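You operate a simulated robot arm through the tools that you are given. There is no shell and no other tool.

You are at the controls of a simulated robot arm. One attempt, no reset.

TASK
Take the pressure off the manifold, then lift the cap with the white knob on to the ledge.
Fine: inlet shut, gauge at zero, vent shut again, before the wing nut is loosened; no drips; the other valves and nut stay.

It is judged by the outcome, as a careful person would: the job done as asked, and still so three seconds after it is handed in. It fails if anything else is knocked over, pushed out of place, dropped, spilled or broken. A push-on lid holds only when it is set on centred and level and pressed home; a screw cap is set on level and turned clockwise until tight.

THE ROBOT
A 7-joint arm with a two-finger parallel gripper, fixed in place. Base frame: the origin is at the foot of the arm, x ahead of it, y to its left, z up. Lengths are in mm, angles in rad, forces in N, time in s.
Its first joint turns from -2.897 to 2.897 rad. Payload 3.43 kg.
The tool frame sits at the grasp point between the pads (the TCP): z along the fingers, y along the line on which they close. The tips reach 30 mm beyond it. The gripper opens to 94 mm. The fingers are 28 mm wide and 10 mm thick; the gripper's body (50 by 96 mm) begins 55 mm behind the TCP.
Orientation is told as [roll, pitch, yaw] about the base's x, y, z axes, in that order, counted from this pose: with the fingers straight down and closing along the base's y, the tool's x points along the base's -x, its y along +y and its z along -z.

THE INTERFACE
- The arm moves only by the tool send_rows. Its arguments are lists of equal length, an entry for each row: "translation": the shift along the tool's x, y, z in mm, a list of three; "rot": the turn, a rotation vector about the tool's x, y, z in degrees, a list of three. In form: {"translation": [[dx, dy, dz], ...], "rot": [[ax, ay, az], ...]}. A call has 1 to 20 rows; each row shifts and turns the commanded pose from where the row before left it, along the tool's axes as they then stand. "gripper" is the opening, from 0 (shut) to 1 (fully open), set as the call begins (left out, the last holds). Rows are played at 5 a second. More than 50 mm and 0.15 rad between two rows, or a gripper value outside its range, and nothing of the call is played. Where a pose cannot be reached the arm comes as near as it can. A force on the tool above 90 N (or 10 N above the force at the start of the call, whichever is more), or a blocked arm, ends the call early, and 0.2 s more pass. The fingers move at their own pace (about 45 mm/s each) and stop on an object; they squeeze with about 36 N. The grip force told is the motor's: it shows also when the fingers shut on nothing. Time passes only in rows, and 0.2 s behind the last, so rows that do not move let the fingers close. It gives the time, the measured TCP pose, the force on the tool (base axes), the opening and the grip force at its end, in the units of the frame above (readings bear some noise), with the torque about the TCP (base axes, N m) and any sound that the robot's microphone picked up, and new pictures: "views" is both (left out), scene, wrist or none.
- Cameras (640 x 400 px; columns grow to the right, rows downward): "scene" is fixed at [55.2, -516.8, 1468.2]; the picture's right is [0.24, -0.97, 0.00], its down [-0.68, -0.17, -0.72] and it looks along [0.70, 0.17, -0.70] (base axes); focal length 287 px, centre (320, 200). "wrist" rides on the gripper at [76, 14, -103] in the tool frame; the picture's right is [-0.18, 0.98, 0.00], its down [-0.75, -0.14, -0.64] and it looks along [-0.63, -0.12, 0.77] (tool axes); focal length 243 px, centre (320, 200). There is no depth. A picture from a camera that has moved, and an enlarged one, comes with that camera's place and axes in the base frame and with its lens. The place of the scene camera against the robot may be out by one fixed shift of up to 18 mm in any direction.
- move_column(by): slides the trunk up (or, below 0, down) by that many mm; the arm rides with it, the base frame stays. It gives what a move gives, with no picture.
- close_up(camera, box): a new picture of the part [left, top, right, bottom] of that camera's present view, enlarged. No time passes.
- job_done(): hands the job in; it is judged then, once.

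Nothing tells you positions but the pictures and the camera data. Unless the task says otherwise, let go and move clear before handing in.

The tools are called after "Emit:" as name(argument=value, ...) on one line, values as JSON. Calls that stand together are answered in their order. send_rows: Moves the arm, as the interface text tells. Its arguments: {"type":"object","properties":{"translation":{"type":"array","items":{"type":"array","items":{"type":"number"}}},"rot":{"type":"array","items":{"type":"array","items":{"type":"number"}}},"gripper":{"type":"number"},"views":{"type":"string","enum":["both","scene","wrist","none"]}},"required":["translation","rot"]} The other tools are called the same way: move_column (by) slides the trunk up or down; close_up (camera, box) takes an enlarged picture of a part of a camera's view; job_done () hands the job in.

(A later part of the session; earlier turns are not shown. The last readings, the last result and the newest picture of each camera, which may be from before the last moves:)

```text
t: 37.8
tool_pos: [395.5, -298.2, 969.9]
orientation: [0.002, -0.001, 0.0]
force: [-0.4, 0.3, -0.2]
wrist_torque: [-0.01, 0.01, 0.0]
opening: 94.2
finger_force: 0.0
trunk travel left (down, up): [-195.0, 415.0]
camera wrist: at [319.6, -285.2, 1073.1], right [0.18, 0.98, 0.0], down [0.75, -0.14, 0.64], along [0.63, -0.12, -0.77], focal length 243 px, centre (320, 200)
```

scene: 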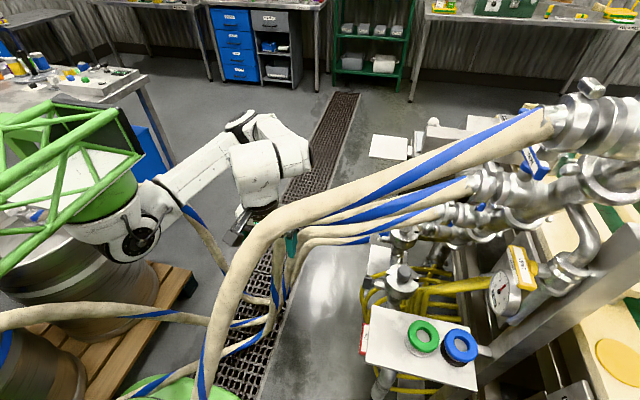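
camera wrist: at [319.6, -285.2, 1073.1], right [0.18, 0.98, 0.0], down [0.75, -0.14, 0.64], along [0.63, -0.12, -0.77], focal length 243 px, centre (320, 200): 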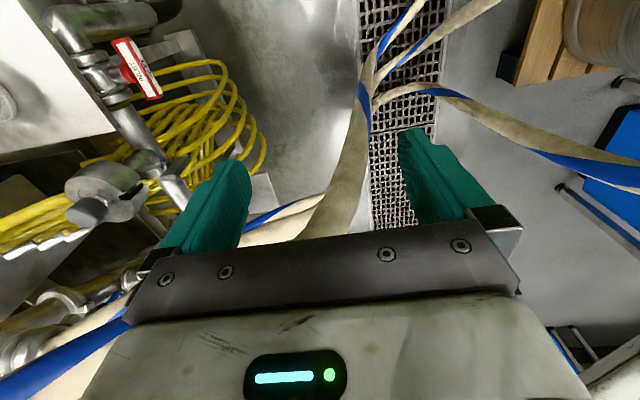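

The hand is in the corridor with hose FOUR on one side and THREE on the other, and INLET reads at about (348,-540,700). I'll lower fully and start swinging the tool level toward -y.

Emit:
move_column(by=-190)

Emit:
send_rows(translation=[[3.6, -16.5, 5.0], [3.6, -15.6, 7.3], [3.6, -14.4, 9.4], [3.6, -12.9, 11.2], [3.6, -11.2, 12.9], [3.6, -9.2, 14.5]], rot=[[8.18, 0, 0], [8.18, 0, 0], [8.18, 0, 0], [8.18, 0, 0], [8.18, 0, 0], [8.18, 0, 0]], views="both")

```text
t: 39.9
tool_pos: [396.1, -299.7, 780.4]
orientation: [0.0, -0.001, -0.001]
force: [0.5, 0.2, -0.4]
wrist_torque: [-0.01, 0.0, -0.01]
opening: 94.1
finger_force: 0.0
trunk travel left (down, up): [-5.0, 605.0]
```

```text
t: 41.2
tool_pos: [374.6, -397.2, 751.4]
orientation: [-0.857, 0.001, -0.001]
force: [0.4, 0.7, 0.3]
wrist_torque: [0.0, 0.01, 0.0]
opening: 94.1
finger_force: 0.2
trunk travel left (down, up): [-5.0, 605.0]
camera wrist: at [298.7, -311.3, 807.1], right [0.18, 0.64, -0.74], down [0.75, 0.39, 0.53], along [0.63, -0.66, -0.41], focal length 243 px, centre (320, 200)
```

scene: 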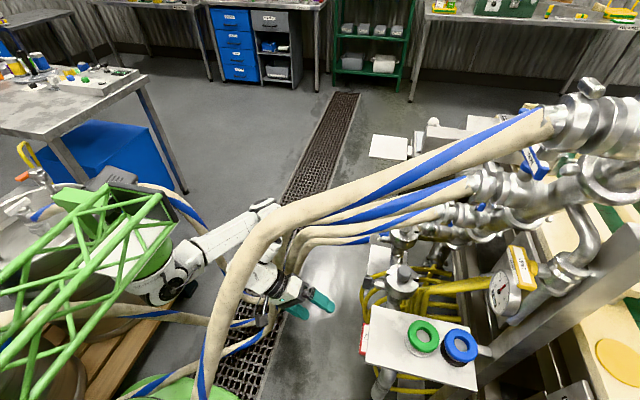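
wrist: 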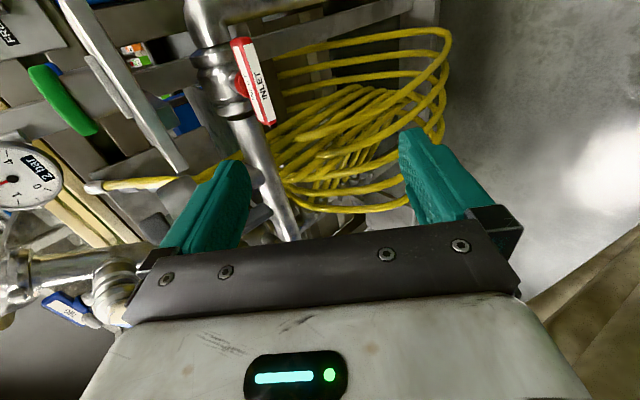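

The swing is working and INLET is in view with its bar lying along the pipe. I'll finish levelling the tool in front of it.

Emit:
send_rows(translation=[[5.2, -1.85, 17.7], [5.2, 0.7, 17.8], [5.2, 3.2, 17.5], [5.2, 5.7, 16.9], [5.2, 8.0, 15.9]], rot=[[8.18, 0, 0], [8.18, 0, 0], [8.18, 0, 0], [8.18, 0, 0], [8.18, 0, 0]], views="both")

```text
t: 42.5
tool_pos: [363.0, -471.2, 692.2]
orientation: [-1.574, -0.019, 0.001]
force: [-2.4, -0.5, -1.6]
wrist_torque: [-0.07, 0.06, 0.16]
opening: 94.1
finger_force: 0.1
out of reach, approached as far as the arm can: row 3
trunk travel left (down, up): [-5.0, 605.0]
camera wrist: at [287.2, -369.0, 677.3], right [0.2, 0.0, -0.98], down [0.75, 0.64, 0.15], along [0.63, -0.77, 0.13], focal length 243 px, centre (320, 200)
```

scene: 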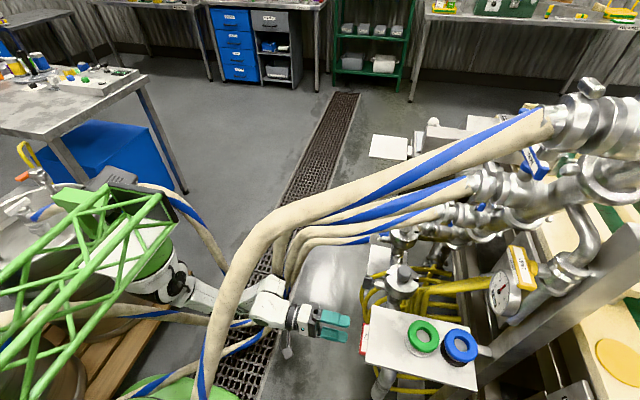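
wrist: 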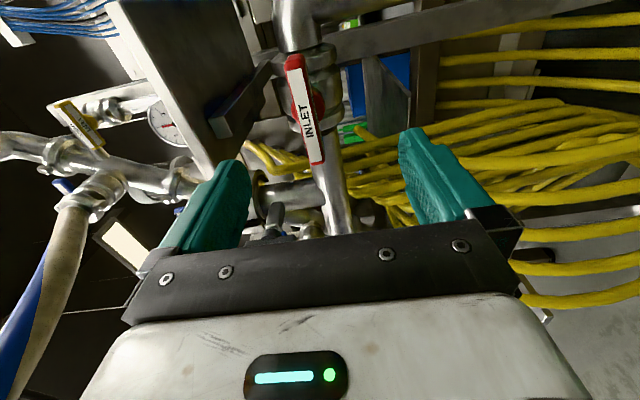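

INLET's bar is centred at about (352,-547,700), directly ahead of the fingers. I'll align with it and advance so the fingers straddle it from above and below.

Emit:
send_rows(translation=[[5.5, -4, 0], [5.5, -4, 0], [0, 0, 18], [0, 0, 18], [0, 0, 17]], rot=[[0, 0, 0], [0, 0, 0], [0, 0, 0], [0, 0, 0], [0, 0, 0]], views="both")

```text
t: 43.6
tool_pos: [351.3, -524.2, 699.6]
orientation: [-1.57, 0.0, 0.0]
force: [0.0, 0.3, 0.0]
wrist_torque: [0.0, -0.01, -0.02]
opening: 94.0
finger_force: 0.0
trunk travel left (down, up): [-5.0, 605.0]
camera wrist: at [275.3, -421.5, 686.1], right [0.18, 0.0, -0.98], down [0.75, 0.64, 0.14], along [0.63, -0.77, 0.12], focal length 243 px, centre (320, 200)
```

scene: 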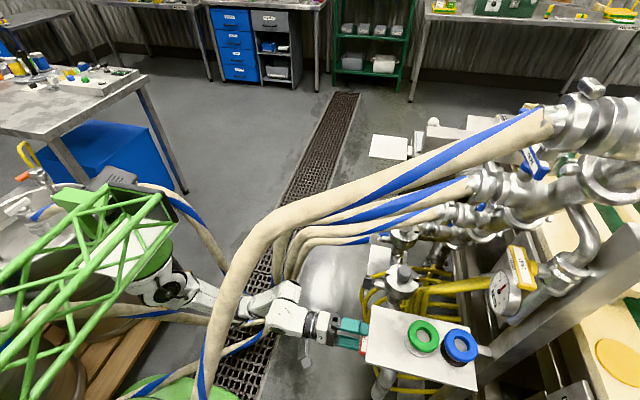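
wrist: 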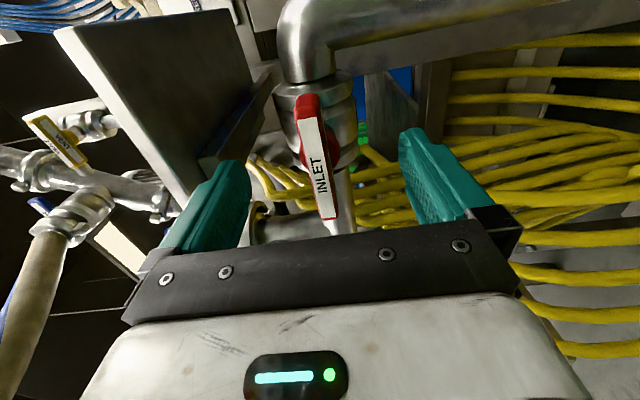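

The bar is centred between the fingers. I'll close on it.

Emit:
send_rows(translation=[[0, 0, 0], [0, 0, 0], [0, 0, 0], [0, 0, 0], [0, 0, 0], [0, 0, 0]], rot=[[0, 0, 0], [0, 0, 0], [0, 0, 0], [0, 0, 0], [0, 0, 0], [0, 0, 0]], gripper=0, views="wrist")

```text
t: 45.0
tool_pos: [352.3, -524.3, 698.8]
orientation: [-1.57, 0.0, 0.0]
force: [0.0, -0.3, 0.2]
wrist_torque: [0.02, -0.03, -0.04]
opening: 12.3
finger_force: 39.4
trunk travel left (down, up): [-5.0, 605.0]
camera wrist: at [275.1, -421.4, 686.1], right [0.18, 0.0, -0.98], down [0.75, 0.64, 0.14], along [0.63, -0.77, 0.12], focal length 243 px, centre (320, 200)
```

wrist: 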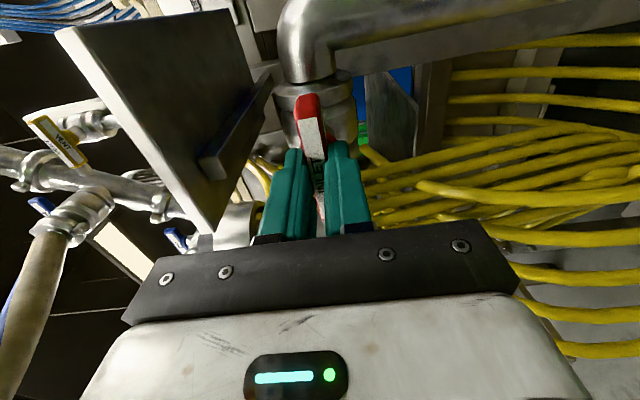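

I've gripped it; the bar is 12.3 mm thick. I'll turn it clockwise as seen from the handle side (+ about tool z), starting with about 32°.

Emit:
send_rows(translation=[[0, 0, 0], [0, 0, 0], [0, 0, 0], [0, 0, 0]], rot=[[0, 0, 8], [0, 0, 8], [0, 0, 8], [0, 0, 8]], views="wrist")

```text
t: 46.0
tool_pos: [352.3, -523.7, 700.4]
orientation: [-1.574, -0.561, -0.001]
force: [-1.3, 19.0, 5.9]
wrist_torque: [0.4, -0.02, -0.18]
opening: 12.1
finger_force: 45.0
trunk travel left (down, up): [-5.0, 605.0]
camera wrist: at [294.4, -421.4, 648.1], right [0.68, 0.0, -0.73], down [0.56, 0.64, 0.52], along [0.47, -0.77, 0.44], focal length 243 px, centre (320, 200)
```

wrist: 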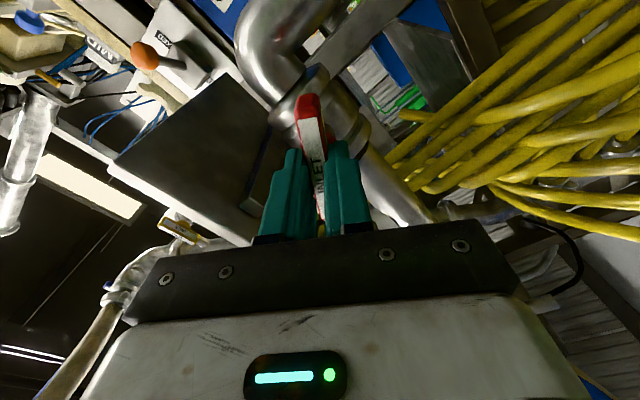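

The handle is turning with the gripper at little torque. I'll continue to 90°.

Emit:
send_rows(translation=[[0, 0, 0], [0, 0, 0], [0, 0, 0], [0, 0, 0], [0, 0, 0], [0, 0, 0], [0, 0, 0]], rot=[[0, 0, 8.3], [0, 0, 8.3], [0, 0, 8.3], [0, 0, 8.3], [0, 0, 8.3], [0, 0, 8.3], [0, 0, 8.3]], views="both")

```text
t: 47.6
tool_pos: [350.9, -524.3, 701.1]
orientation: [2.382, -1.566, 2.329]
force: [-7.1, 25.8, 14.1]
wrist_torque: [0.09, 0.49, 0.4]
opening: 12.3
finger_force: 44.9
trunk travel left (down, up): [-5.0, 605.0]
camera wrist: at [365.1, -422.0, 624.7], right [0.98, 0.0, 0.19], down [-0.14, 0.65, 0.75], along [-0.12, -0.76, 0.63], focal length 243 px, centre (320, 200)
```

scene: 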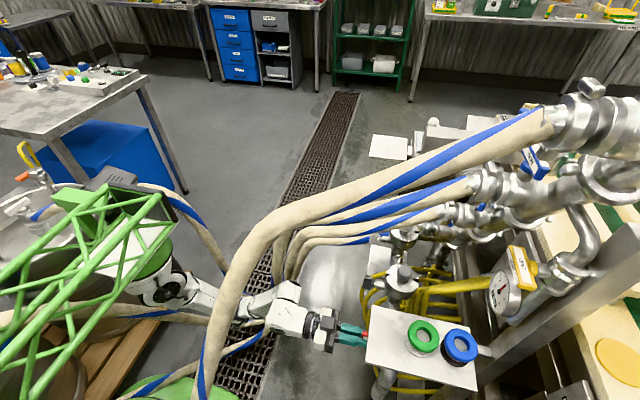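
wrist: 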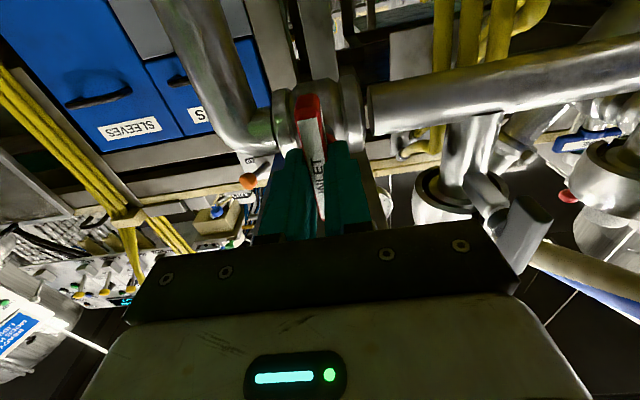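

The handle is now crosswise to the pipe. I'll nudge it a few degrees further to make sure it's on the stop.

Emit:
send_rows(translation=[[0, 0, 0], [0, 0, 0]], rot=[[0, 0, 2], [0, 0, 2]], views="none")

```text
t: 48.2
tool_pos: [350.7, -524.5, 700.6]
orientation: [1.607, -1.498, 3.103]
force: [-9.6, 21.8, 12.8]
wrist_torque: [-0.33, 1.43, 0.44]
opening: 13.8
finger_force: 44.9
trunk travel left (down, up): [-5.0, 605.0]
```

Torque rose at about 90°, so INLET is on its stop and shut. I'll release, back off along +y and check the result.

Emit:
send_rows(translation=[[0, 0, 0], [0, 0, 0], [0, 0, 0], [0, 0, -20], [0, 0, -20], [0, 0, -20]], rot=[[0, 0, -2], [0, 0, -2], [0, 0, 0], [0, 0, 0], [0, 0, 0], [0, 0, 0]], gripper=0.6, views="wrist")

Emit:
close_up(camera="wrist", box=[240, 60, 400, 180])

```text
t: 49.6
tool_pos: [352.7, -464.3, 699.7]
orientation: [1.28, -1.57, -2.852]
force: [-0.5, -0.5, -0.5]
wrist_torque: [0.01, -0.03, 0.01]
opening: 56.6
finger_force: 0.1
trunk travel left (down, up): [-5.0, 605.0]
camera wrist: at [367.4, -362.6, 623.8], right [0.98, 0.0, 0.19], down [-0.14, 0.64, 0.75], along [-0.12, -0.77, 0.63], focal length 243 px, centre (320, 200)
```

wrist: 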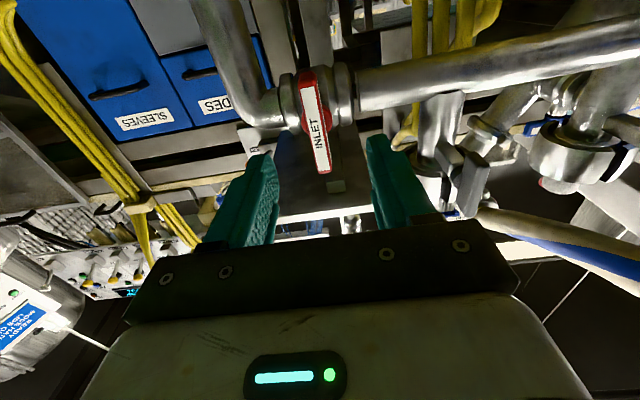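

```text
3.33 times, centred on (320, 120) of wrist
camera zoom: at [367.4, -362.6, 623.8], right [0.98, 0.0, 0.19], down [-0.14, 0.64, 0.75], along [-0.12, -0.77, 0.63], focal length 809 px, centre (320, 467)
```

zoom: 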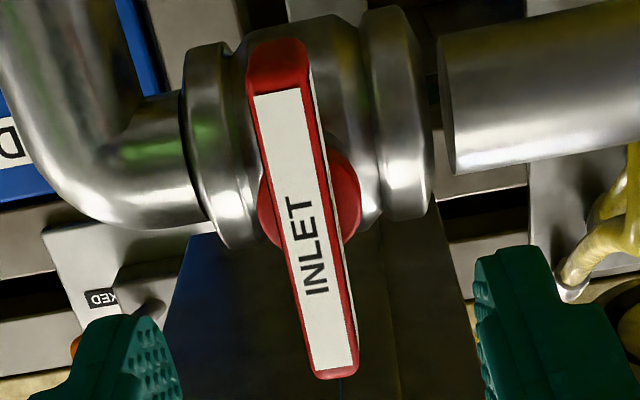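

INLET is across its pipe and shut. Before moving to VENT I want to see how the wrist and forearm lie.

Emit:
close_up(camera="scene", box=[100, 170, 400, 390])

```text
1.82 times, centred on (250, 280) of scene
camera zoom: at [55.2, -516.8, 1468.2], right [0.24, -0.97, 0.0], down [-0.68, -0.17, -0.72], along [0.7, 0.17, -0.7], focal length 522 px, centre (447, 54)
```

zoom: 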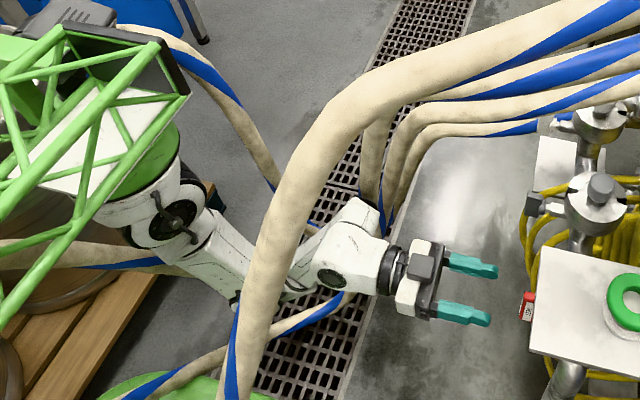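

The forearm runs low on the hand's +x side. For VENT I'll close the fingers, back up to about (395,-400), then rise between the hoses in steps, keeping the camera below the hand.

Emit:
send_rows(translation=[[0, 14, -21], [0, 14, -21], [0, 15, -22]], rot=[[0, 0, 0], [0, 0, 0], [0, 0, 0]], gripper=0, views="none")

Emit:
move_column(by=150)

Emit:
send_rows(translation=[[0, 0, 0]], rot=[[0, 0, 0]], views="both")

```text
t: 50.5
tool_pos: [387.0, -416.8, 701.4]
orientation: [1.638, -1.569, 3.072]
force: [-0.5, -0.5, 0.5]
wrist_torque: [0.01, -0.02, 0.0]
opening: 0.0
finger_force: 11.5
out of reach, approached as far as the arm can: row 3
trunk travel left (down, up): [-5.0, 605.0]
```

```text
t: 52.2
tool_pos: [386.2, -414.8, 849.1]
orientation: [1.582, -1.569, 3.131]
force: [-0.2, 0.0, -0.6]
wrist_torque: [0.0, -0.02, -0.01]
opening: 0.2
finger_force: 32.6
trunk travel left (down, up): [-155.0, 455.0]
```

```text
t: 52.6
tool_pos: [385.9, -415.1, 849.8]
orientation: [1.601, -1.568, 3.113]
force: [0.5, 0.7, -0.3]
wrist_torque: [-0.01, 0.0, 0.01]
opening: 0.0
finger_force: 32.6
trunk travel left (down, up): [-155.0, 455.0]
camera wrist: at [400.3, -313.6, 774.0], right [0.98, 0.0, 0.19], down [-0.14, 0.64, 0.75], along [-0.12, -0.77, 0.63], focal length 243 px, centre (320, 200)
```

scene: 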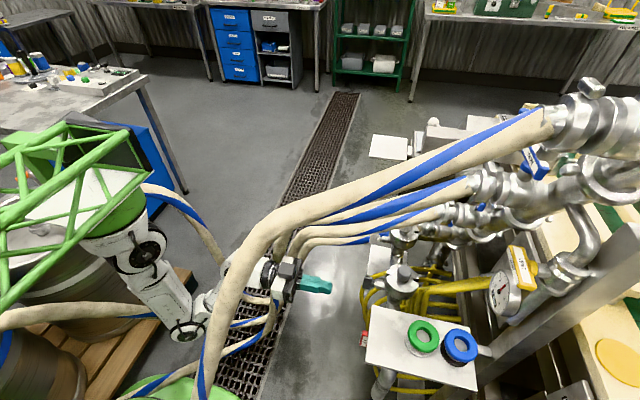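
wrist: 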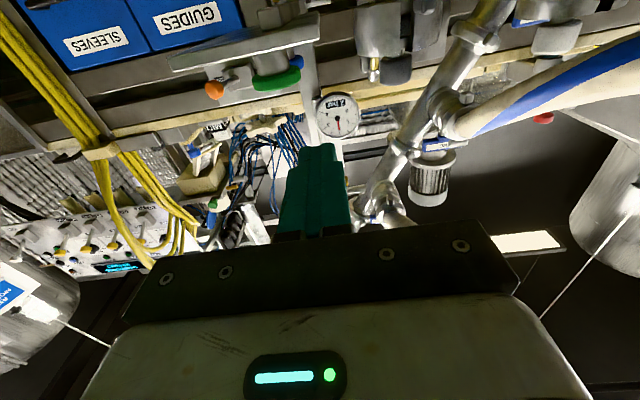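

Now at (386,-415,850) below the hoses. I'll rise to about z=1000 and go forward beneath hose FOUR toward VENT.

Emit:
move_column(by=130)

Emit:
send_rows(translation=[[0, 0, 30], [0, 0, 30], [0, 0, 30]], rot=[[0, 0, 0], [0, 0, 0], [0, 0, 0]], views="both")

Emit:
close_up(camera="scene", box=[100, 170, 400, 390])

```text
t: 54.2
tool_pos: [385.9, -416.1, 978.8]
orientation: [1.576, -1.57, 3.137]
force: [-0.1, -0.1, 0.5]
wrist_torque: [0.02, -0.02, -0.01]
opening: 0.0
finger_force: 33.3
trunk travel left (down, up): [-285.0, 325.0]
```

```text
t: 55.0
tool_pos: [385.9, -507.4, 979.0]
orientation: [1.956, -1.57, 2.756]
force: [-0.1, 0.6, 1.3]
wrist_torque: [0.02, 0.0, -0.05]
opening: 0.1
finger_force: 33.1
trunk travel left (down, up): [-285.0, 325.0]
camera wrist: at [399.1, -405.0, 902.9], right [0.98, 0.0, 0.18], down [-0.14, 0.64, 0.75], along [-0.12, -0.77, 0.63], focal length 243 px, centre (320, 200)
```

scene: 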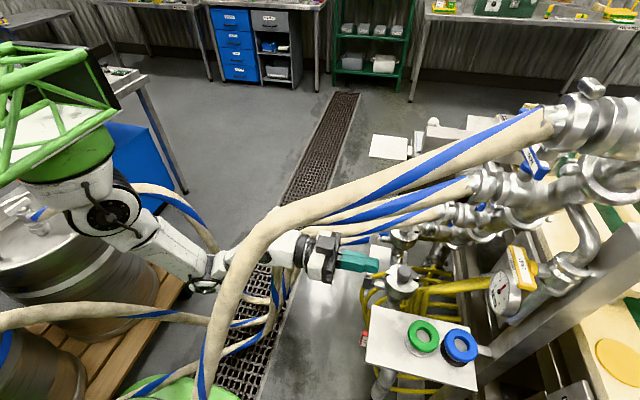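
wrist: 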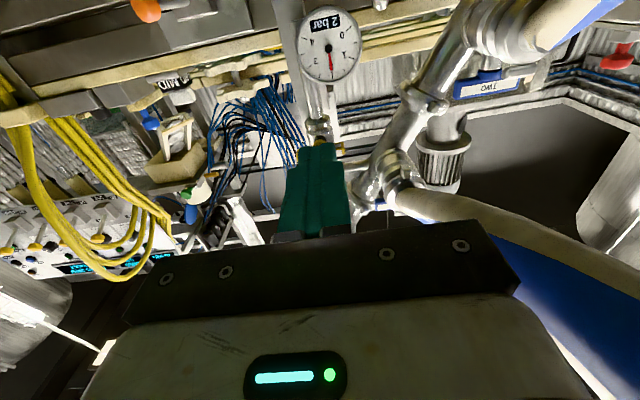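

```text
1.82 times, centred on (250, 280) of scene
camera zoom: at [55.2, -516.8, 1468.2], right [0.24, -0.97, 0.0], down [-0.68, -0.17, -0.72], along [0.7, 0.17, -0.7], focal length 522 px, centre (447, 54)
```

zoom: 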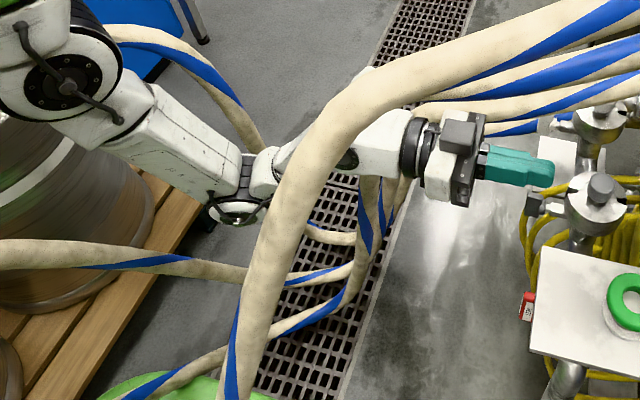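

The hand has passed under hose FOUR with clearance. I'll go on forward, then rise with the arm alone in front of VENT and open the fingers to look.

Emit:
send_rows(translation=[[0, 0, 30], [0, 0, 30], [0, -4, 30], [0, -4, 30], [-20, -4, 12], [-20, -3, 0], [-20, 0, 0], [-20, 0, 0]], rot=[[0, 0, 0], [0, 0, 0], [0, 0, 0], [0, 0, 0], [0, 0, 0], [0, 0, 0], [0, 0, 0], [0, 0, 0]], views="both")

Emit:
close_up(camera="scene", box=[160, 130, 460, 330])

```text
t: 56.8
tool_pos: [370.6, -636.3, 1059.7]
orientation: [1.184, -1.569, -2.756]
force: [0.0, -0.2, 0.0]
wrist_torque: [0.02, 0.02, -0.01]
opening: 0.1
finger_force: 32.5
trunk travel left (down, up): [-285.0, 325.0]
camera wrist: at [385.3, -535.4, 984.2], right [0.98, 0.0, 0.19], down [-0.14, 0.64, 0.75], along [-0.12, -0.77, 0.63], focal length 243 px, centre (320, 200)
```

scene: 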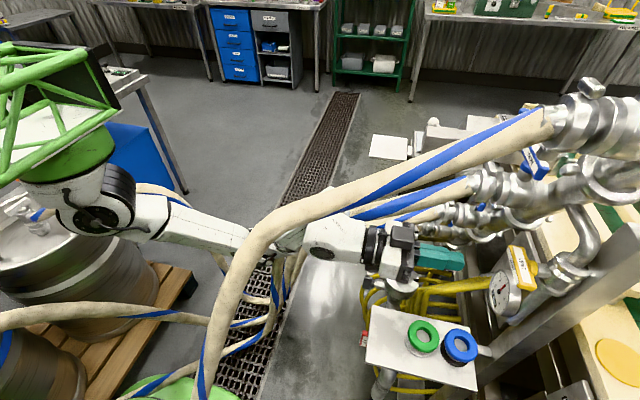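
wrist: 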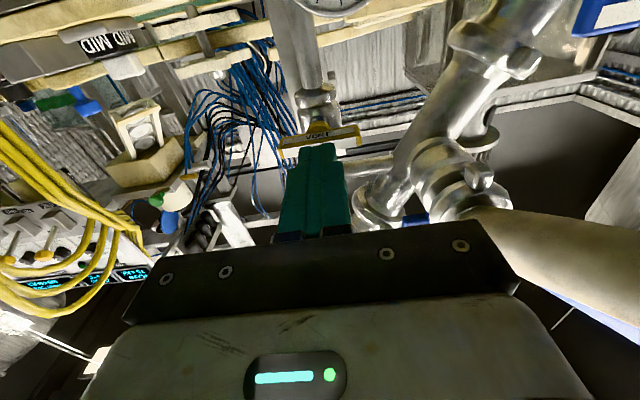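

```text
2.00 times, centred on (310, 230) of scene
camera zoom: at [55.2, -516.8, 1468.2], right [0.24, -0.97, 0.0], down [-0.68, -0.17, -0.72], along [0.7, 0.17, -0.7], focal length 574 px, centre (340, 140)
```

zoom: 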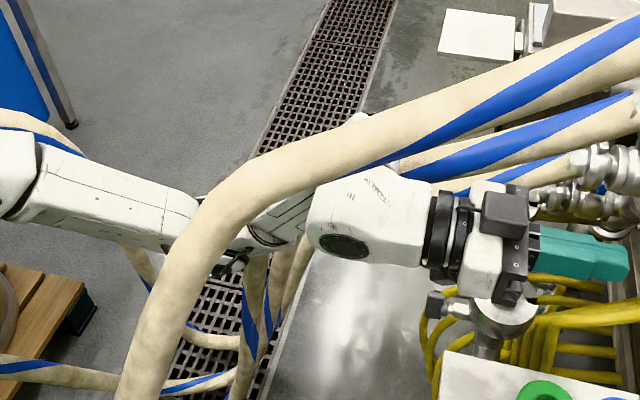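

VENT's bar is just ahead, with its ends at about x=330 and x=403, y≈-738, z≈1085. I'll rotate the fingers to close vertically, centre on it, open them, and check.

Emit:
send_rows(translation=[[0, 0, 0], [0, 0, 0], [0, 0, 0], [0, 0, 0], [0, 0, 0], [0, 0, 0], [0, 0, 0], [0, 0, 0], [0, 0, 0], [0, 0, 0], [0, 0, 0], [4.6, -12.5, 0], [0, -12.5, 0]], rot=[[0, 0, -8.18], [0, 0, -8.18], [0, 0, -8.18], [0, 0, -8.18], [0, 0, -8.18], [0, 0, -8.18], [0, 0, -8.18], [0, 0, -8.18], [0, 0, -8.18], [0, 0, -8.18], [0, 0, -8.18], [0, 0, 0], [0, 0, 0]], gripper=0.7, views="both")

```text
t: 59.6
tool_pos: [366.6, -637.7, 1083.9]
orientation: [-1.571, -0.001, -0.001]
force: [0.1, -1.1, 0.1]
wrist_torque: [-0.02, 0.02, 0.0]
opening: 65.8
finger_force: 0.1
trunk travel left (down, up): [-285.0, 325.0]
camera wrist: at [290.8, -535.4, 1071.0], right [0.18, 0.0, -0.98], down [0.75, 0.64, 0.14], along [0.63, -0.77, 0.12], focal length 243 px, centre (320, 200)
```

scene: 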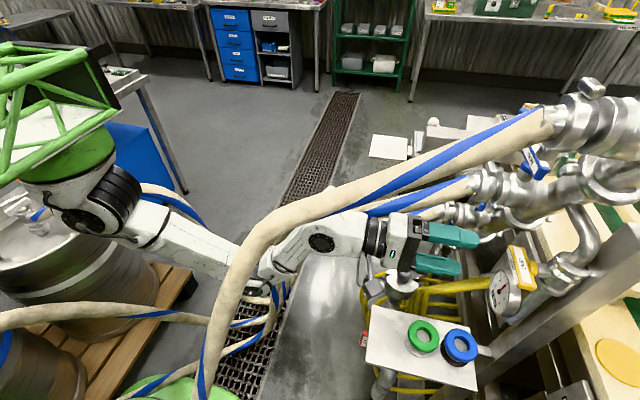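
wrist: 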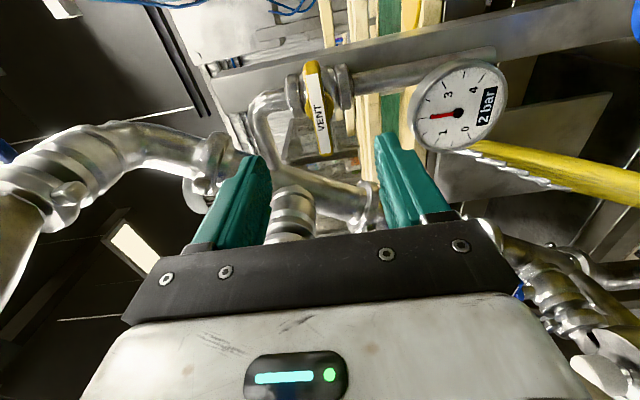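

VENT's bar is crosswise to its vertical pipe, so it's shut, and the gauge still shows about 2 bar. I'll advance and grip the bar.

Emit:
send_rows(translation=[[1, -1, 20], [1, -1, 20], [0, 0, 20], [0, 0, 18]], rot=[[0, 0, 0], [0, 0, 0], [0, 0, 0], [0, 0, 0]], views="wrist")

Emit:
send_rows(translation=[[0, 0, 0], [0, 0, 0], [0, 0, 0], [0, 0, 0], [0, 0, 0]], rot=[[0, 0, 0], [0, 0, 0], [0, 0, 0], [0, 0, 0], [0, 0, 0]], gripper=0, views="wrist")

```text
t: 60.6
tool_pos: [363.4, -716.3, 1086.3]
orientation: [-1.57, -0.001, 0.001]
force: [-0.6, 0.6, -0.3]
wrist_torque: [-0.02, 0.04, 0.0]
opening: 66.0
finger_force: 0.2
trunk travel left (down, up): [-285.0, 325.0]
camera wrist: at [288.2, -614.4, 1073.1], right [0.19, 0.0, -0.98], down [0.75, 0.64, 0.14], along [0.63, -0.77, 0.12], focal length 243 px, centre (320, 200)
```

wrist: 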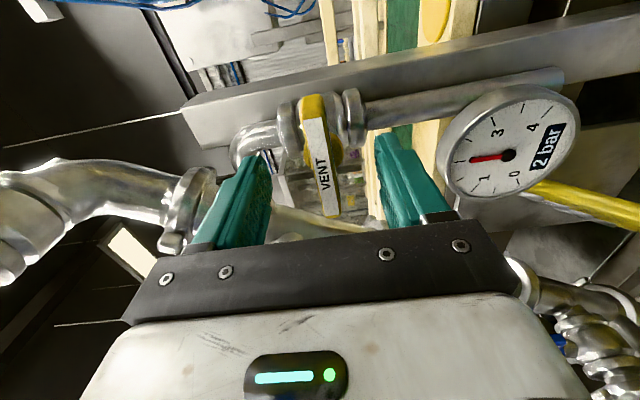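

```text
t: 61.8
tool_pos: [364.4, -716.5, 1084.9]
orientation: [-1.567, 0.0, 0.0]
force: [-0.6, 4.7, -11.8]
wrist_torque: [-0.09, 0.17, 0.06]
opening: 12.5
finger_force: 44.8
trunk travel left (down, up): [-285.0, 325.0]
camera wrist: at [288.2, -614.6, 1071.6], right [0.19, 0.0, -0.98], down [0.75, 0.64, 0.14], along [0.63, -0.77, 0.12], focal length 243 px, centre (320, 200)
```

wrist: 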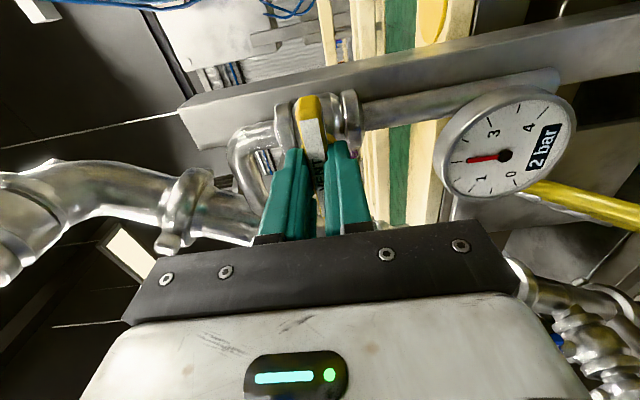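

Gripped; the bar is 12.5 mm thick. I'll turn it counter-clockwise (− about tool z) to open, starting small.

Emit:
send_rows(translation=[[0, 1.5, 0], [0, 0, 0], [0, 0, 0]], rot=[[0, 0, 0], [0, 0, -7], [0, 0, -7]], views="wrist")

```text
t: 62.6
tool_pos: [364.2, -717.6, 1084.6]
orientation: [-1.572, 0.243, 0.0]
force: [-1.1, -7.1, -4.7]
wrist_torque: [0.26, 0.01, 0.14]
opening: 12.5
finger_force: 45.2
trunk travel left (down, up): [-285.0, 325.0]
camera wrist: at [287.0, -614.6, 1090.2], right [-0.06, 0.0, -1.0], down [0.77, 0.64, -0.05], along [0.64, -0.77, -0.04], focal length 243 px, centre (320, 200)
```

wrist: 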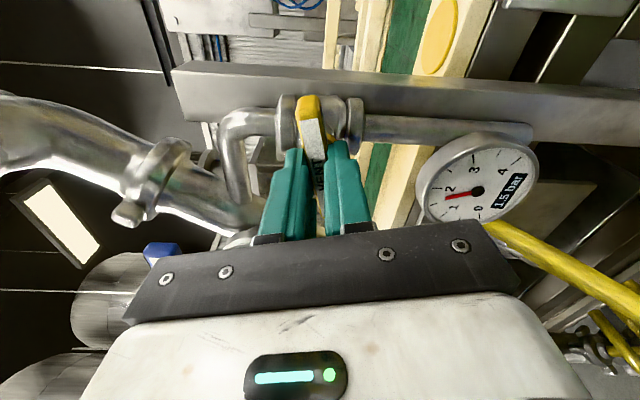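

The gauge readout has dropped to 1.5 bar, so the vent is opening. I'll open it further and wait.

Emit:
send_rows(translation=[[0, 0, 0], [0, 0, 0], [0, 0, 0], [0, 0, 0], [0, 0, 0], [0, 0, 0], [0, 0, 0], [0, 0, 0]], rot=[[0, 0, -8], [0, 0, -8], [0, 0, -8], [0, 0, 0], [0, 0, 0], [0, 0, 0], [0, 0, 0], [0, 0, 0]], views="wrist")

```text
t: 64.4
tool_pos: [364.0, -717.2, 1085.2]
orientation: [-1.573, 0.661, 0.002]
force: [3.3, -32.8, 10.4]
wrist_torque: [-0.18, 0.01, 0.01]
opening: 12.3
finger_force: 45.1
trunk travel left (down, up): [-285.0, 325.0]
camera wrist: at [295.7, -614.3, 1121.4], right [-0.46, 0.0, -0.89], down [0.68, 0.64, -0.35], along [0.57, -0.77, -0.29], focal length 243 px, centre (320, 200)
```

wrist: 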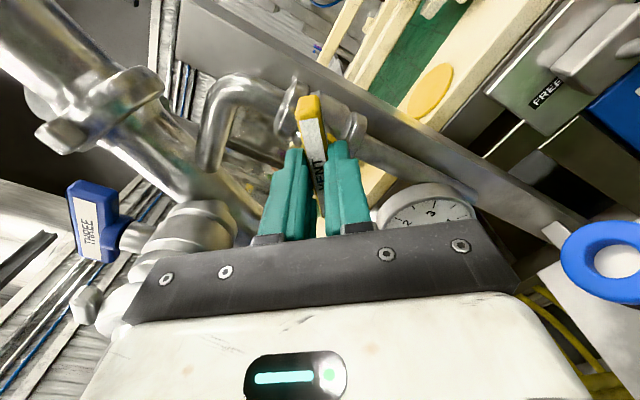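

The wrist camera can't see the gauge in this pose, so I'll read it from the scene camera.

Emit:
close_up(camera="scene", box=[470, 240, 550, 330])

Emit:
send_rows(translation=[[0, 0, 0.7], [0, 0, 0], [0, 0, 0], [0, 0, 0], [0, 0, 0]], rot=[[0, 0, -4], [0, 0, -4], [0, 0, -4], [0, 0, 0], [0, 0, 0]], views="scene")

Emit:
close_up(camera="scene", box=[470, 240, 550, 330])

```text
4.44 times, centred on (510, 285) of scene
camera zoom: at [55.2, -516.8, 1468.2], right [0.24, -0.97, 0.0], down [-0.68, -0.17, -0.72], along [0.7, 0.17, -0.7], focal length 1275 px, centre (-524, -178)
```

zoom: 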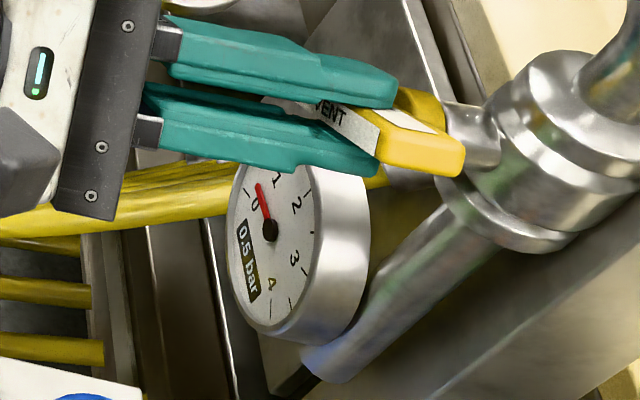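

```text
t: 65.6
tool_pos: [363.7, -716.6, 1085.1]
orientation: [-1.574, 0.872, -0.001]
force: [4.9, -21.6, 15.5]
wrist_torque: [-0.08, -0.01, 0.14]
opening: 12.8
finger_force: 45.0
trunk travel left (down, up): [-285.0, 325.0]
```

scene: 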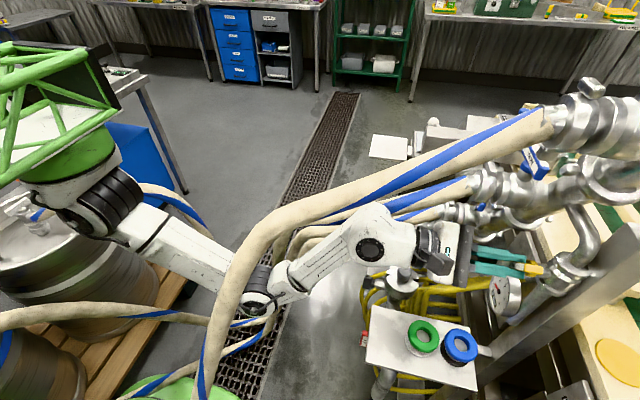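

```text
4.44 times, centred on (510, 285) of scene
camera zoom: at [55.2, -516.8, 1468.2], right [0.24, -0.97, 0.0], down [-0.68, -0.17, -0.72], along [0.7, 0.17, -0.7], focal length 1275 px, centre (-524, -178)
```

zoom: 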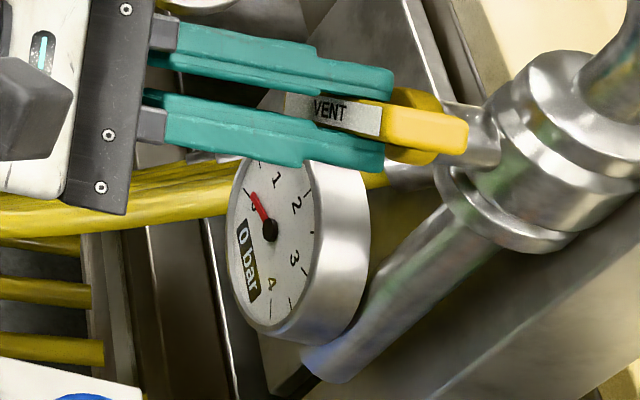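

The gauge reads 0 bar. I'll wait another second and then turn VENT back clockwise to shut it.

Emit:
send_rows(translation=[[0, 0, 0], [0, 0, 0], [0, 0, 0], [0, 0, 0], [0, 0, 0], [0, 0, 0], [0, 0, 0], [0, 0, 0], [0, 0, 0], [0, 0, 0], [0, 0, 0], [0, 0, 0], [0, 0, 0]], rot=[[0, 0, 0], [0, 0, 0], [0, 0, 0], [0, 0, 0], [0, 0, 0], [0, 0, 0], [0, 0, 8], [0, 0, 8], [0, 0, 8], [0, 0, 8], [0, 0, 8], [0, 0, 8], [0, 0, 2]], views="wrist")

Emit:
send_rows(translation=[[0, 0, 0], [0, 0, 0]], rot=[[0, 0, 1.5], [0, 0, 1.5]], views="none")

```text
t: 68.4
tool_pos: [364.0, -716.3, 1085.9]
orientation: [-1.569, -0.004, -0.001]
force: [4.2, -6.0, 12.0]
wrist_torque: [-0.23, 0.29, -0.08]
opening: 12.3
finger_force: 44.9
trunk travel left (down, up): [-285.0, 325.0]
camera wrist: at [288.3, -614.3, 1070.9], right [0.19, 0.0, -0.98], down [0.75, 0.64, 0.14], along [0.63, -0.77, 0.12], focal length 243 px, centre (320, 200)
```

wrist: 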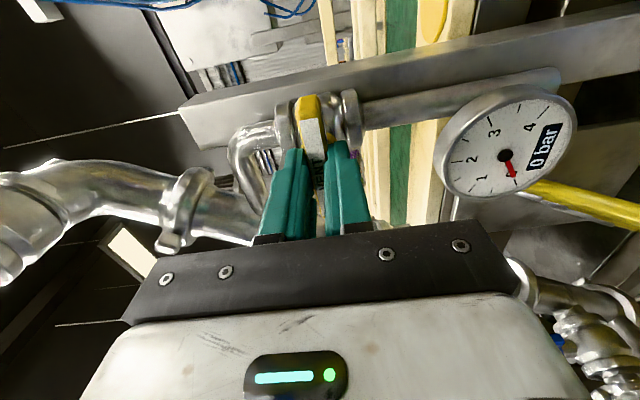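

```text
t: 69.0
tool_pos: [364.8, -715.8, 1084.5]
orientation: [-1.572, -0.052, 0.0]
force: [4.5, -8.7, 11.9]
wrist_torque: [-0.25, 1.5, -0.18]
opening: 13.6
finger_force: 45.5
trunk travel left (down, up): [-285.0, 325.0]
```

VENT is back on its stop and the gauge shows 0 bar. I'll release, back off and verify.

Emit:
send_rows(translation=[[0, 0, 0], [0, 0, 0], [0, 0, 0], [0, 0, -20], [0, 0, -20], [0, 0, -20], [0, 0, -20]], rot=[[0, 0, -1.5], [0, 0, -1.5], [0, 0, 0], [0, 0, 0], [0, 0, 0], [0, 0, 0], [0, 0, 0]], gripper=0.6, views="both")

Emit:
close_up(camera="wrist", box=[250, 40, 550, 200])

Emit:
close_up(camera="scene", box=[160, 180, 460, 380])

```text
t: 70.6
tool_pos: [366.0, -636.7, 1085.0]
orientation: [-1.571, -0.001, -0.001]
force: [-1.1, 0.0, -0.5]
wrist_torque: [0.04, -0.03, 0.02]
opening: 56.5
finger_force: 0.0
trunk travel left (down, up): [-285.0, 325.0]
camera wrist: at [288.9, -534.3, 1071.7], right [0.19, 0.0, -0.98], down [0.75, 0.64, 0.14], along [0.63, -0.77, 0.12], focal length 243 px, centre (320, 200)
```

scene: 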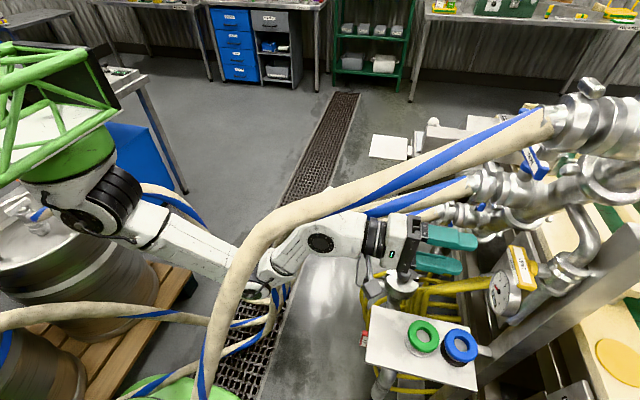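
wrist: 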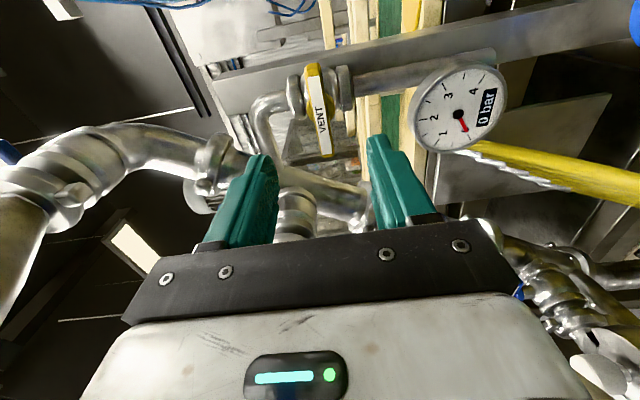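

```text
2.13 times, centred on (400, 120) of wrist
camera zoom: at [288.9, -534.3, 1071.7], right [0.19, 0.0, -0.98], down [0.75, 0.64, 0.14], along [0.63, -0.77, 0.12], focal length 518 px, centre (149, 371)
```

zoom: 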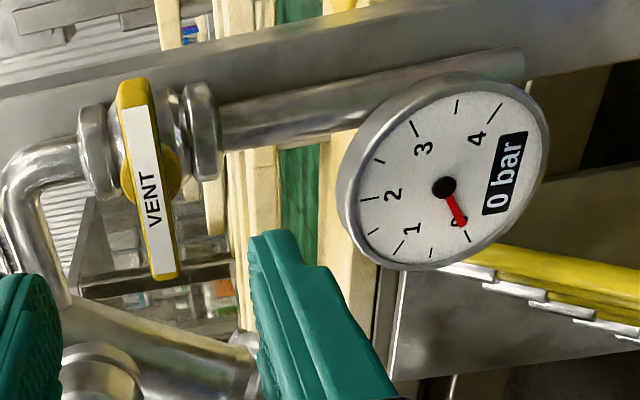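

```text
2.00 times, centred on (310, 280) of scene
camera zoom: at [55.2, -516.8, 1468.2], right [0.24, -0.97, 0.0], down [-0.68, -0.17, -0.72], along [0.7, 0.17, -0.7], focal length 574 px, centre (340, 40)
```

zoom: 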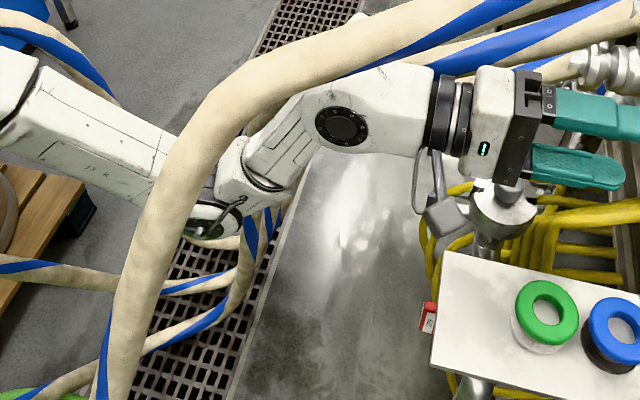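

The vent is shut and the gauge is at zero. Next is the wing nut, so I'll retrace out of this corridor: turn the camera below the hand, lower, and back out along +y.

Emit:
send_rows(translation=[[0, 0, 0], [0, 0, 0], [0, 0, 0], [0, 0, 0], [0, 0, 0], [0, 0, 0], [0, 0, 0], [0, 0, 0], [0, 0, 0], [0, 0, 0], [0, 0, 0], [20, 0, 0], [20, 0, 0], [20, 3, 0], [20, 4, -12], [25, 4, -30], [0, 4, -30]], rot=[[0, 0, 8.18], [0, 0, 8.18], [0, 0, 8.18], [0, 0, 8.18], [0, 0, 8.18], [0, 0, 8.18], [0, 0, 8.18], [0, 0, 8.18], [0, 0, 8.18], [0, 0, 8.18], [0, 0, 8.18], [0, 0, 0], [0, 0, 0], [0, 0, 0], [0, 0, 0], [0, 0, 0], [0, 0, 0]], gripper=0, views="scene")

Emit:
send_rows(translation=[[0, 0, -30], [0, 0, -30], [0, 0, -30], [0, 0, -30]], rot=[[0, 0, 0], [0, 0, 0], [0, 0, 0], [0, 0, 0]], views="both")

```text
t: 74.2
tool_pos: [379.4, -565.4, 980.6]
orientation: [1.768, -1.568, 2.942]
force: [0.2, -0.4, -0.4]
wrist_torque: [0.01, -0.01, -0.01]
opening: 0.2
finger_force: 33.2
trunk travel left (down, up): [-285.0, 325.0]
```

scene: 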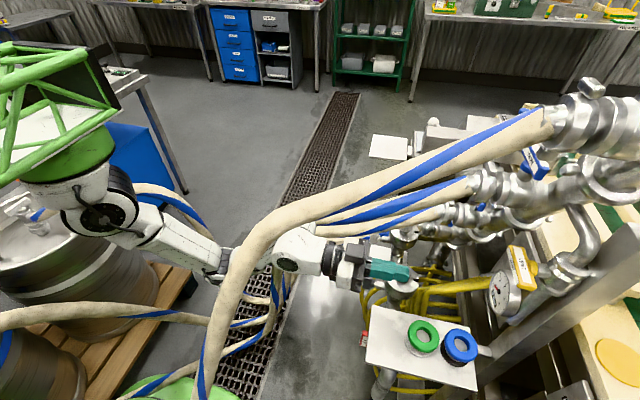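

```text
t: 75.2
tool_pos: [378.1, -444.1, 979.4]
orientation: [1.859, -1.569, 2.85]
force: [-0.4, 0.2, 1.2]
wrist_torque: [0.02, -0.02, 0.02]
opening: 0.0
finger_force: 33.4
trunk travel left (down, up): [-285.0, 325.0]
camera wrist: at [393.0, -341.9, 903.4], right [0.98, 0.0, 0.19], down [-0.14, 0.64, 0.75], along [-0.12, -0.77, 0.63], focal length 243 px, centre (320, 200)
```

scene: 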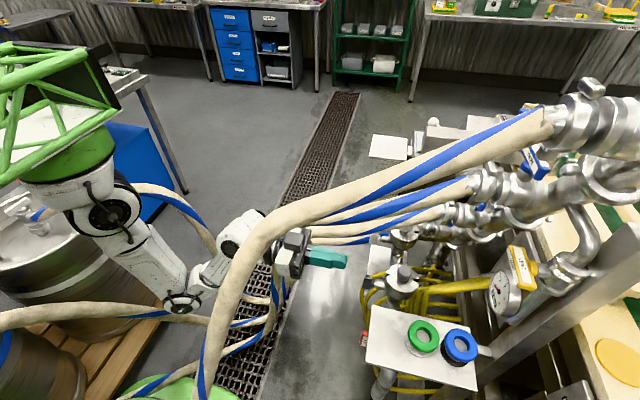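
wrist: 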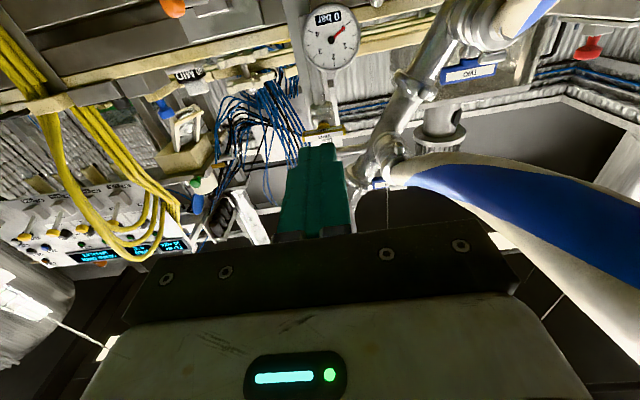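

Backed out to y≈-444. I'll swing the tool to vertical while rising, so I can cross over the hoses where they are low (y>-290).

Emit:
send_rows(translation=[[6.6, 2.3, 0], [6.8, 2.3, -2.4], [7.3, 2.3, -4.8], [8.1, 2.3, -7], [9.3, 2.3, -9.2], [10.7, 2.3, -11.1], [12.5, 2.3, -12.9], [14.4, 2.3, -14.3], [16.6, 2.3, -15.5], [18.8, 2.3, -16.3], [21.2, 2.3, -16.8]], rot=[[0, 8.18, 0], [0, 8.18, 0], [0, 8.18, 0], [0, 8.18, 0], [0, 8.18, 0], [0, 8.18, 0], [0, 8.18, 0], [0, 8.18, 0], [0, 8.18, 0], [0, 8.18, 0], [0, 8.18, 0]], views="both")

```text
t: 77.6
tool_pos: [404.1, -290.9, 990.2]
orientation: [-0.002, 0.002, -1.57]
force: [0.0, -0.6, -0.7]
wrist_torque: [0.0, 0.01, -0.01]
opening: 0.0
finger_force: 33.8
trunk travel left (down, up): [-285.0, 325.0]
camera wrist: at [419.3, -214.6, 1094.0], right [0.98, -0.18, 0.0], down [-0.14, -0.76, 0.64], along [-0.12, -0.63, -0.77], focal length 243 px, centre (320, 200)
```

scene: 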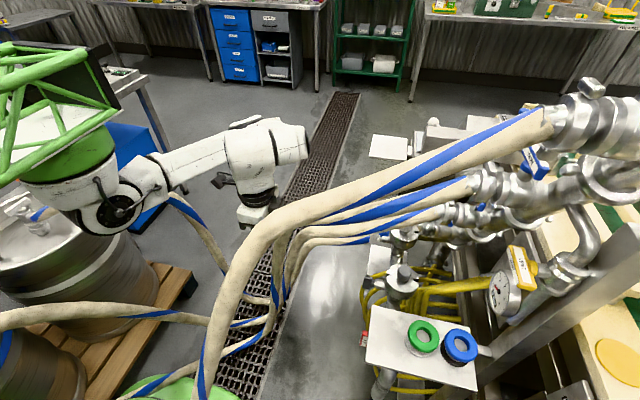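
wrist: 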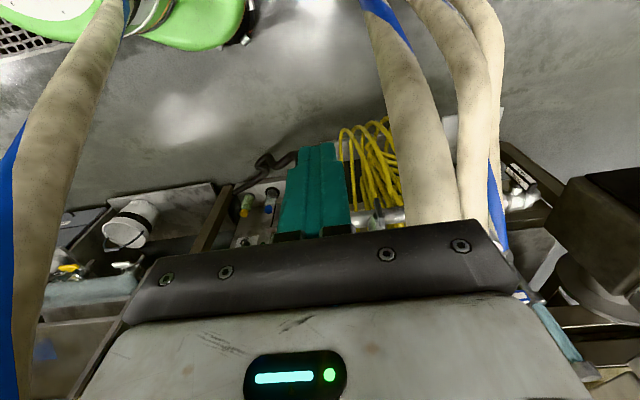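

I'm vertical with FOUR on the left and THREE on the right. I'll rise a little and cross over THREE and TWO to x≈690.

Emit:
send_rows(translation=[[0, 0, -35], [0, 0, -35], [5, 36, 0], [5, 36, 0], [5, 36, 0], [5, 36, 0], [5, 36, 0], [5, 36, 0], [5, 36, 0], [5, 36, 0]], rot=[[0, 0, 0], [0, 0, 0], [0, 0, 0], [0, 0, 0], [0, 0, 0], [0, 0, 0], [0, 0, 0], [0, 0, 0], [0, 0, 0], [0, 0, 0]], views="both")

```text
t: 79.8
tool_pos: [691.2, -251.2, 1059.8]
orientation: [0.003, 0.0, -1.574]
force: [0.6, 0.5, -0.1]
wrist_torque: [-0.01, -0.03, -0.04]
opening: 0.0
finger_force: 32.8
trunk travel left (down, up): [-285.0, 325.0]
camera wrist: at [706.0, -175.2, 1163.8], right [0.98, -0.19, 0.0], down [-0.14, -0.75, 0.64], along [-0.12, -0.63, -0.77], focal length 243 px, centre (320, 200)
```

scene: 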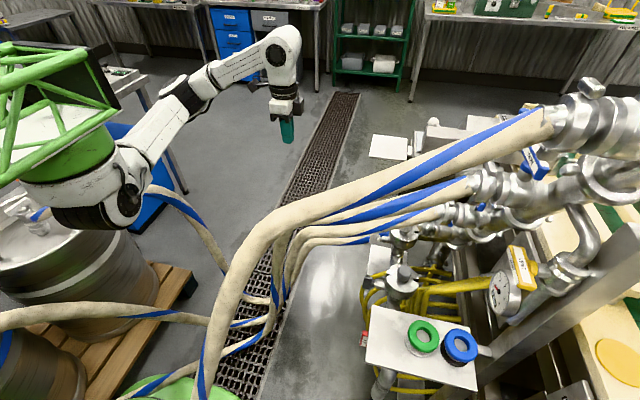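
wrist: 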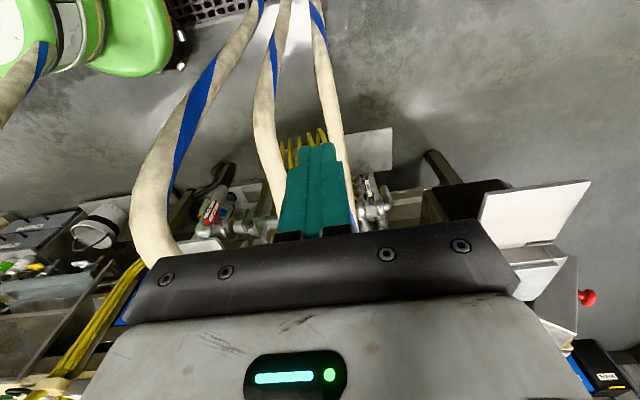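

I'm over the corridor between hoses TWO and ONE. I'll rotate the hand so the camera will end up above the tool when it's levelled toward the nut.

Emit:
send_rows(translation=[[0, 0, 0], [0, 0, 0], [0, 0, 0], [0, 0, 0], [0, 0, 0], [0, 0, 0], [0, 0, 0], [0, 0, 0], [0, 0, 0], [0, 0, 0], [0, 0, 0], [0, 0, 0], [0, 0, 0], [0, 0, 0], [0, 0, 0], [0, 0, 0], [0, 0, 0], [0, 0, 0], [0, 0, 0]], rot=[[0, 0, -8.16], [0, 0, -8.16], [0, 0, -8.16], [0, 0, -8.16], [0, 0, -8.16], [0, 0, -8.16], [0, 0, -8.16], [0, 0, -8.16], [0, 0, -8.16], [0, 0, -8.16], [0, 0, -8.16], [0, 0, -8.16], [0, 0, -8.16], [0, 0, -8.16], [0, 0, -8.16], [0, 0, -8.16], [0, 0, -8.16], [0, 0, -8.16], [0, 0, -8.16]], views="both")

```text
t: 83.8
tool_pos: [692.4, -252.7, 1060.9]
orientation: [-0.001, -0.001, 1.14]
force: [-1.4, -0.2, 0.5]
wrist_torque: [-0.03, -0.03, 0.04]
opening: 0.0
finger_force: 32.7
trunk travel left (down, up): [-285.0, 325.0]
camera wrist: at [647.8, -315.1, 1163.8], right [-0.81, 0.58, 0.0], down [0.44, 0.62, 0.64], along [0.37, 0.52, -0.77], focal length 243 px, centre (320, 200)
```

scene: 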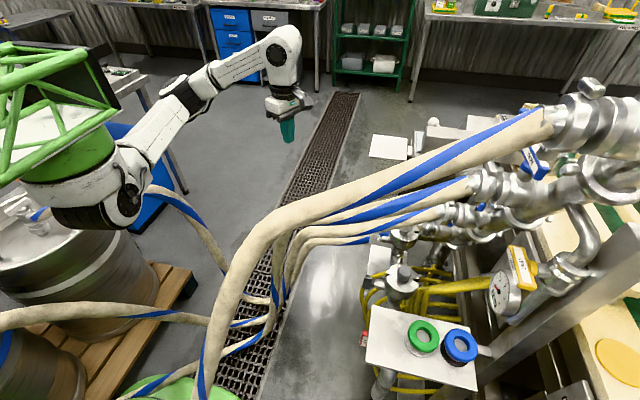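
wrist: 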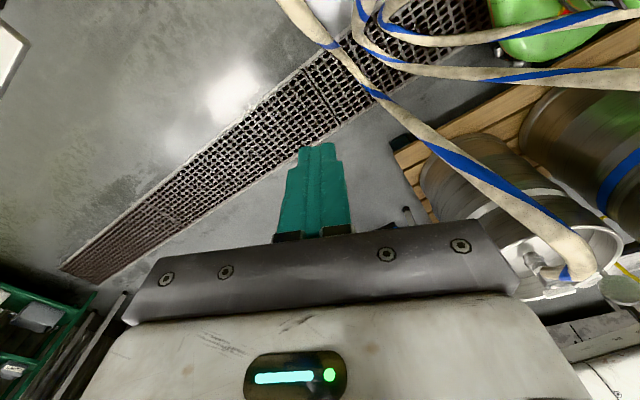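

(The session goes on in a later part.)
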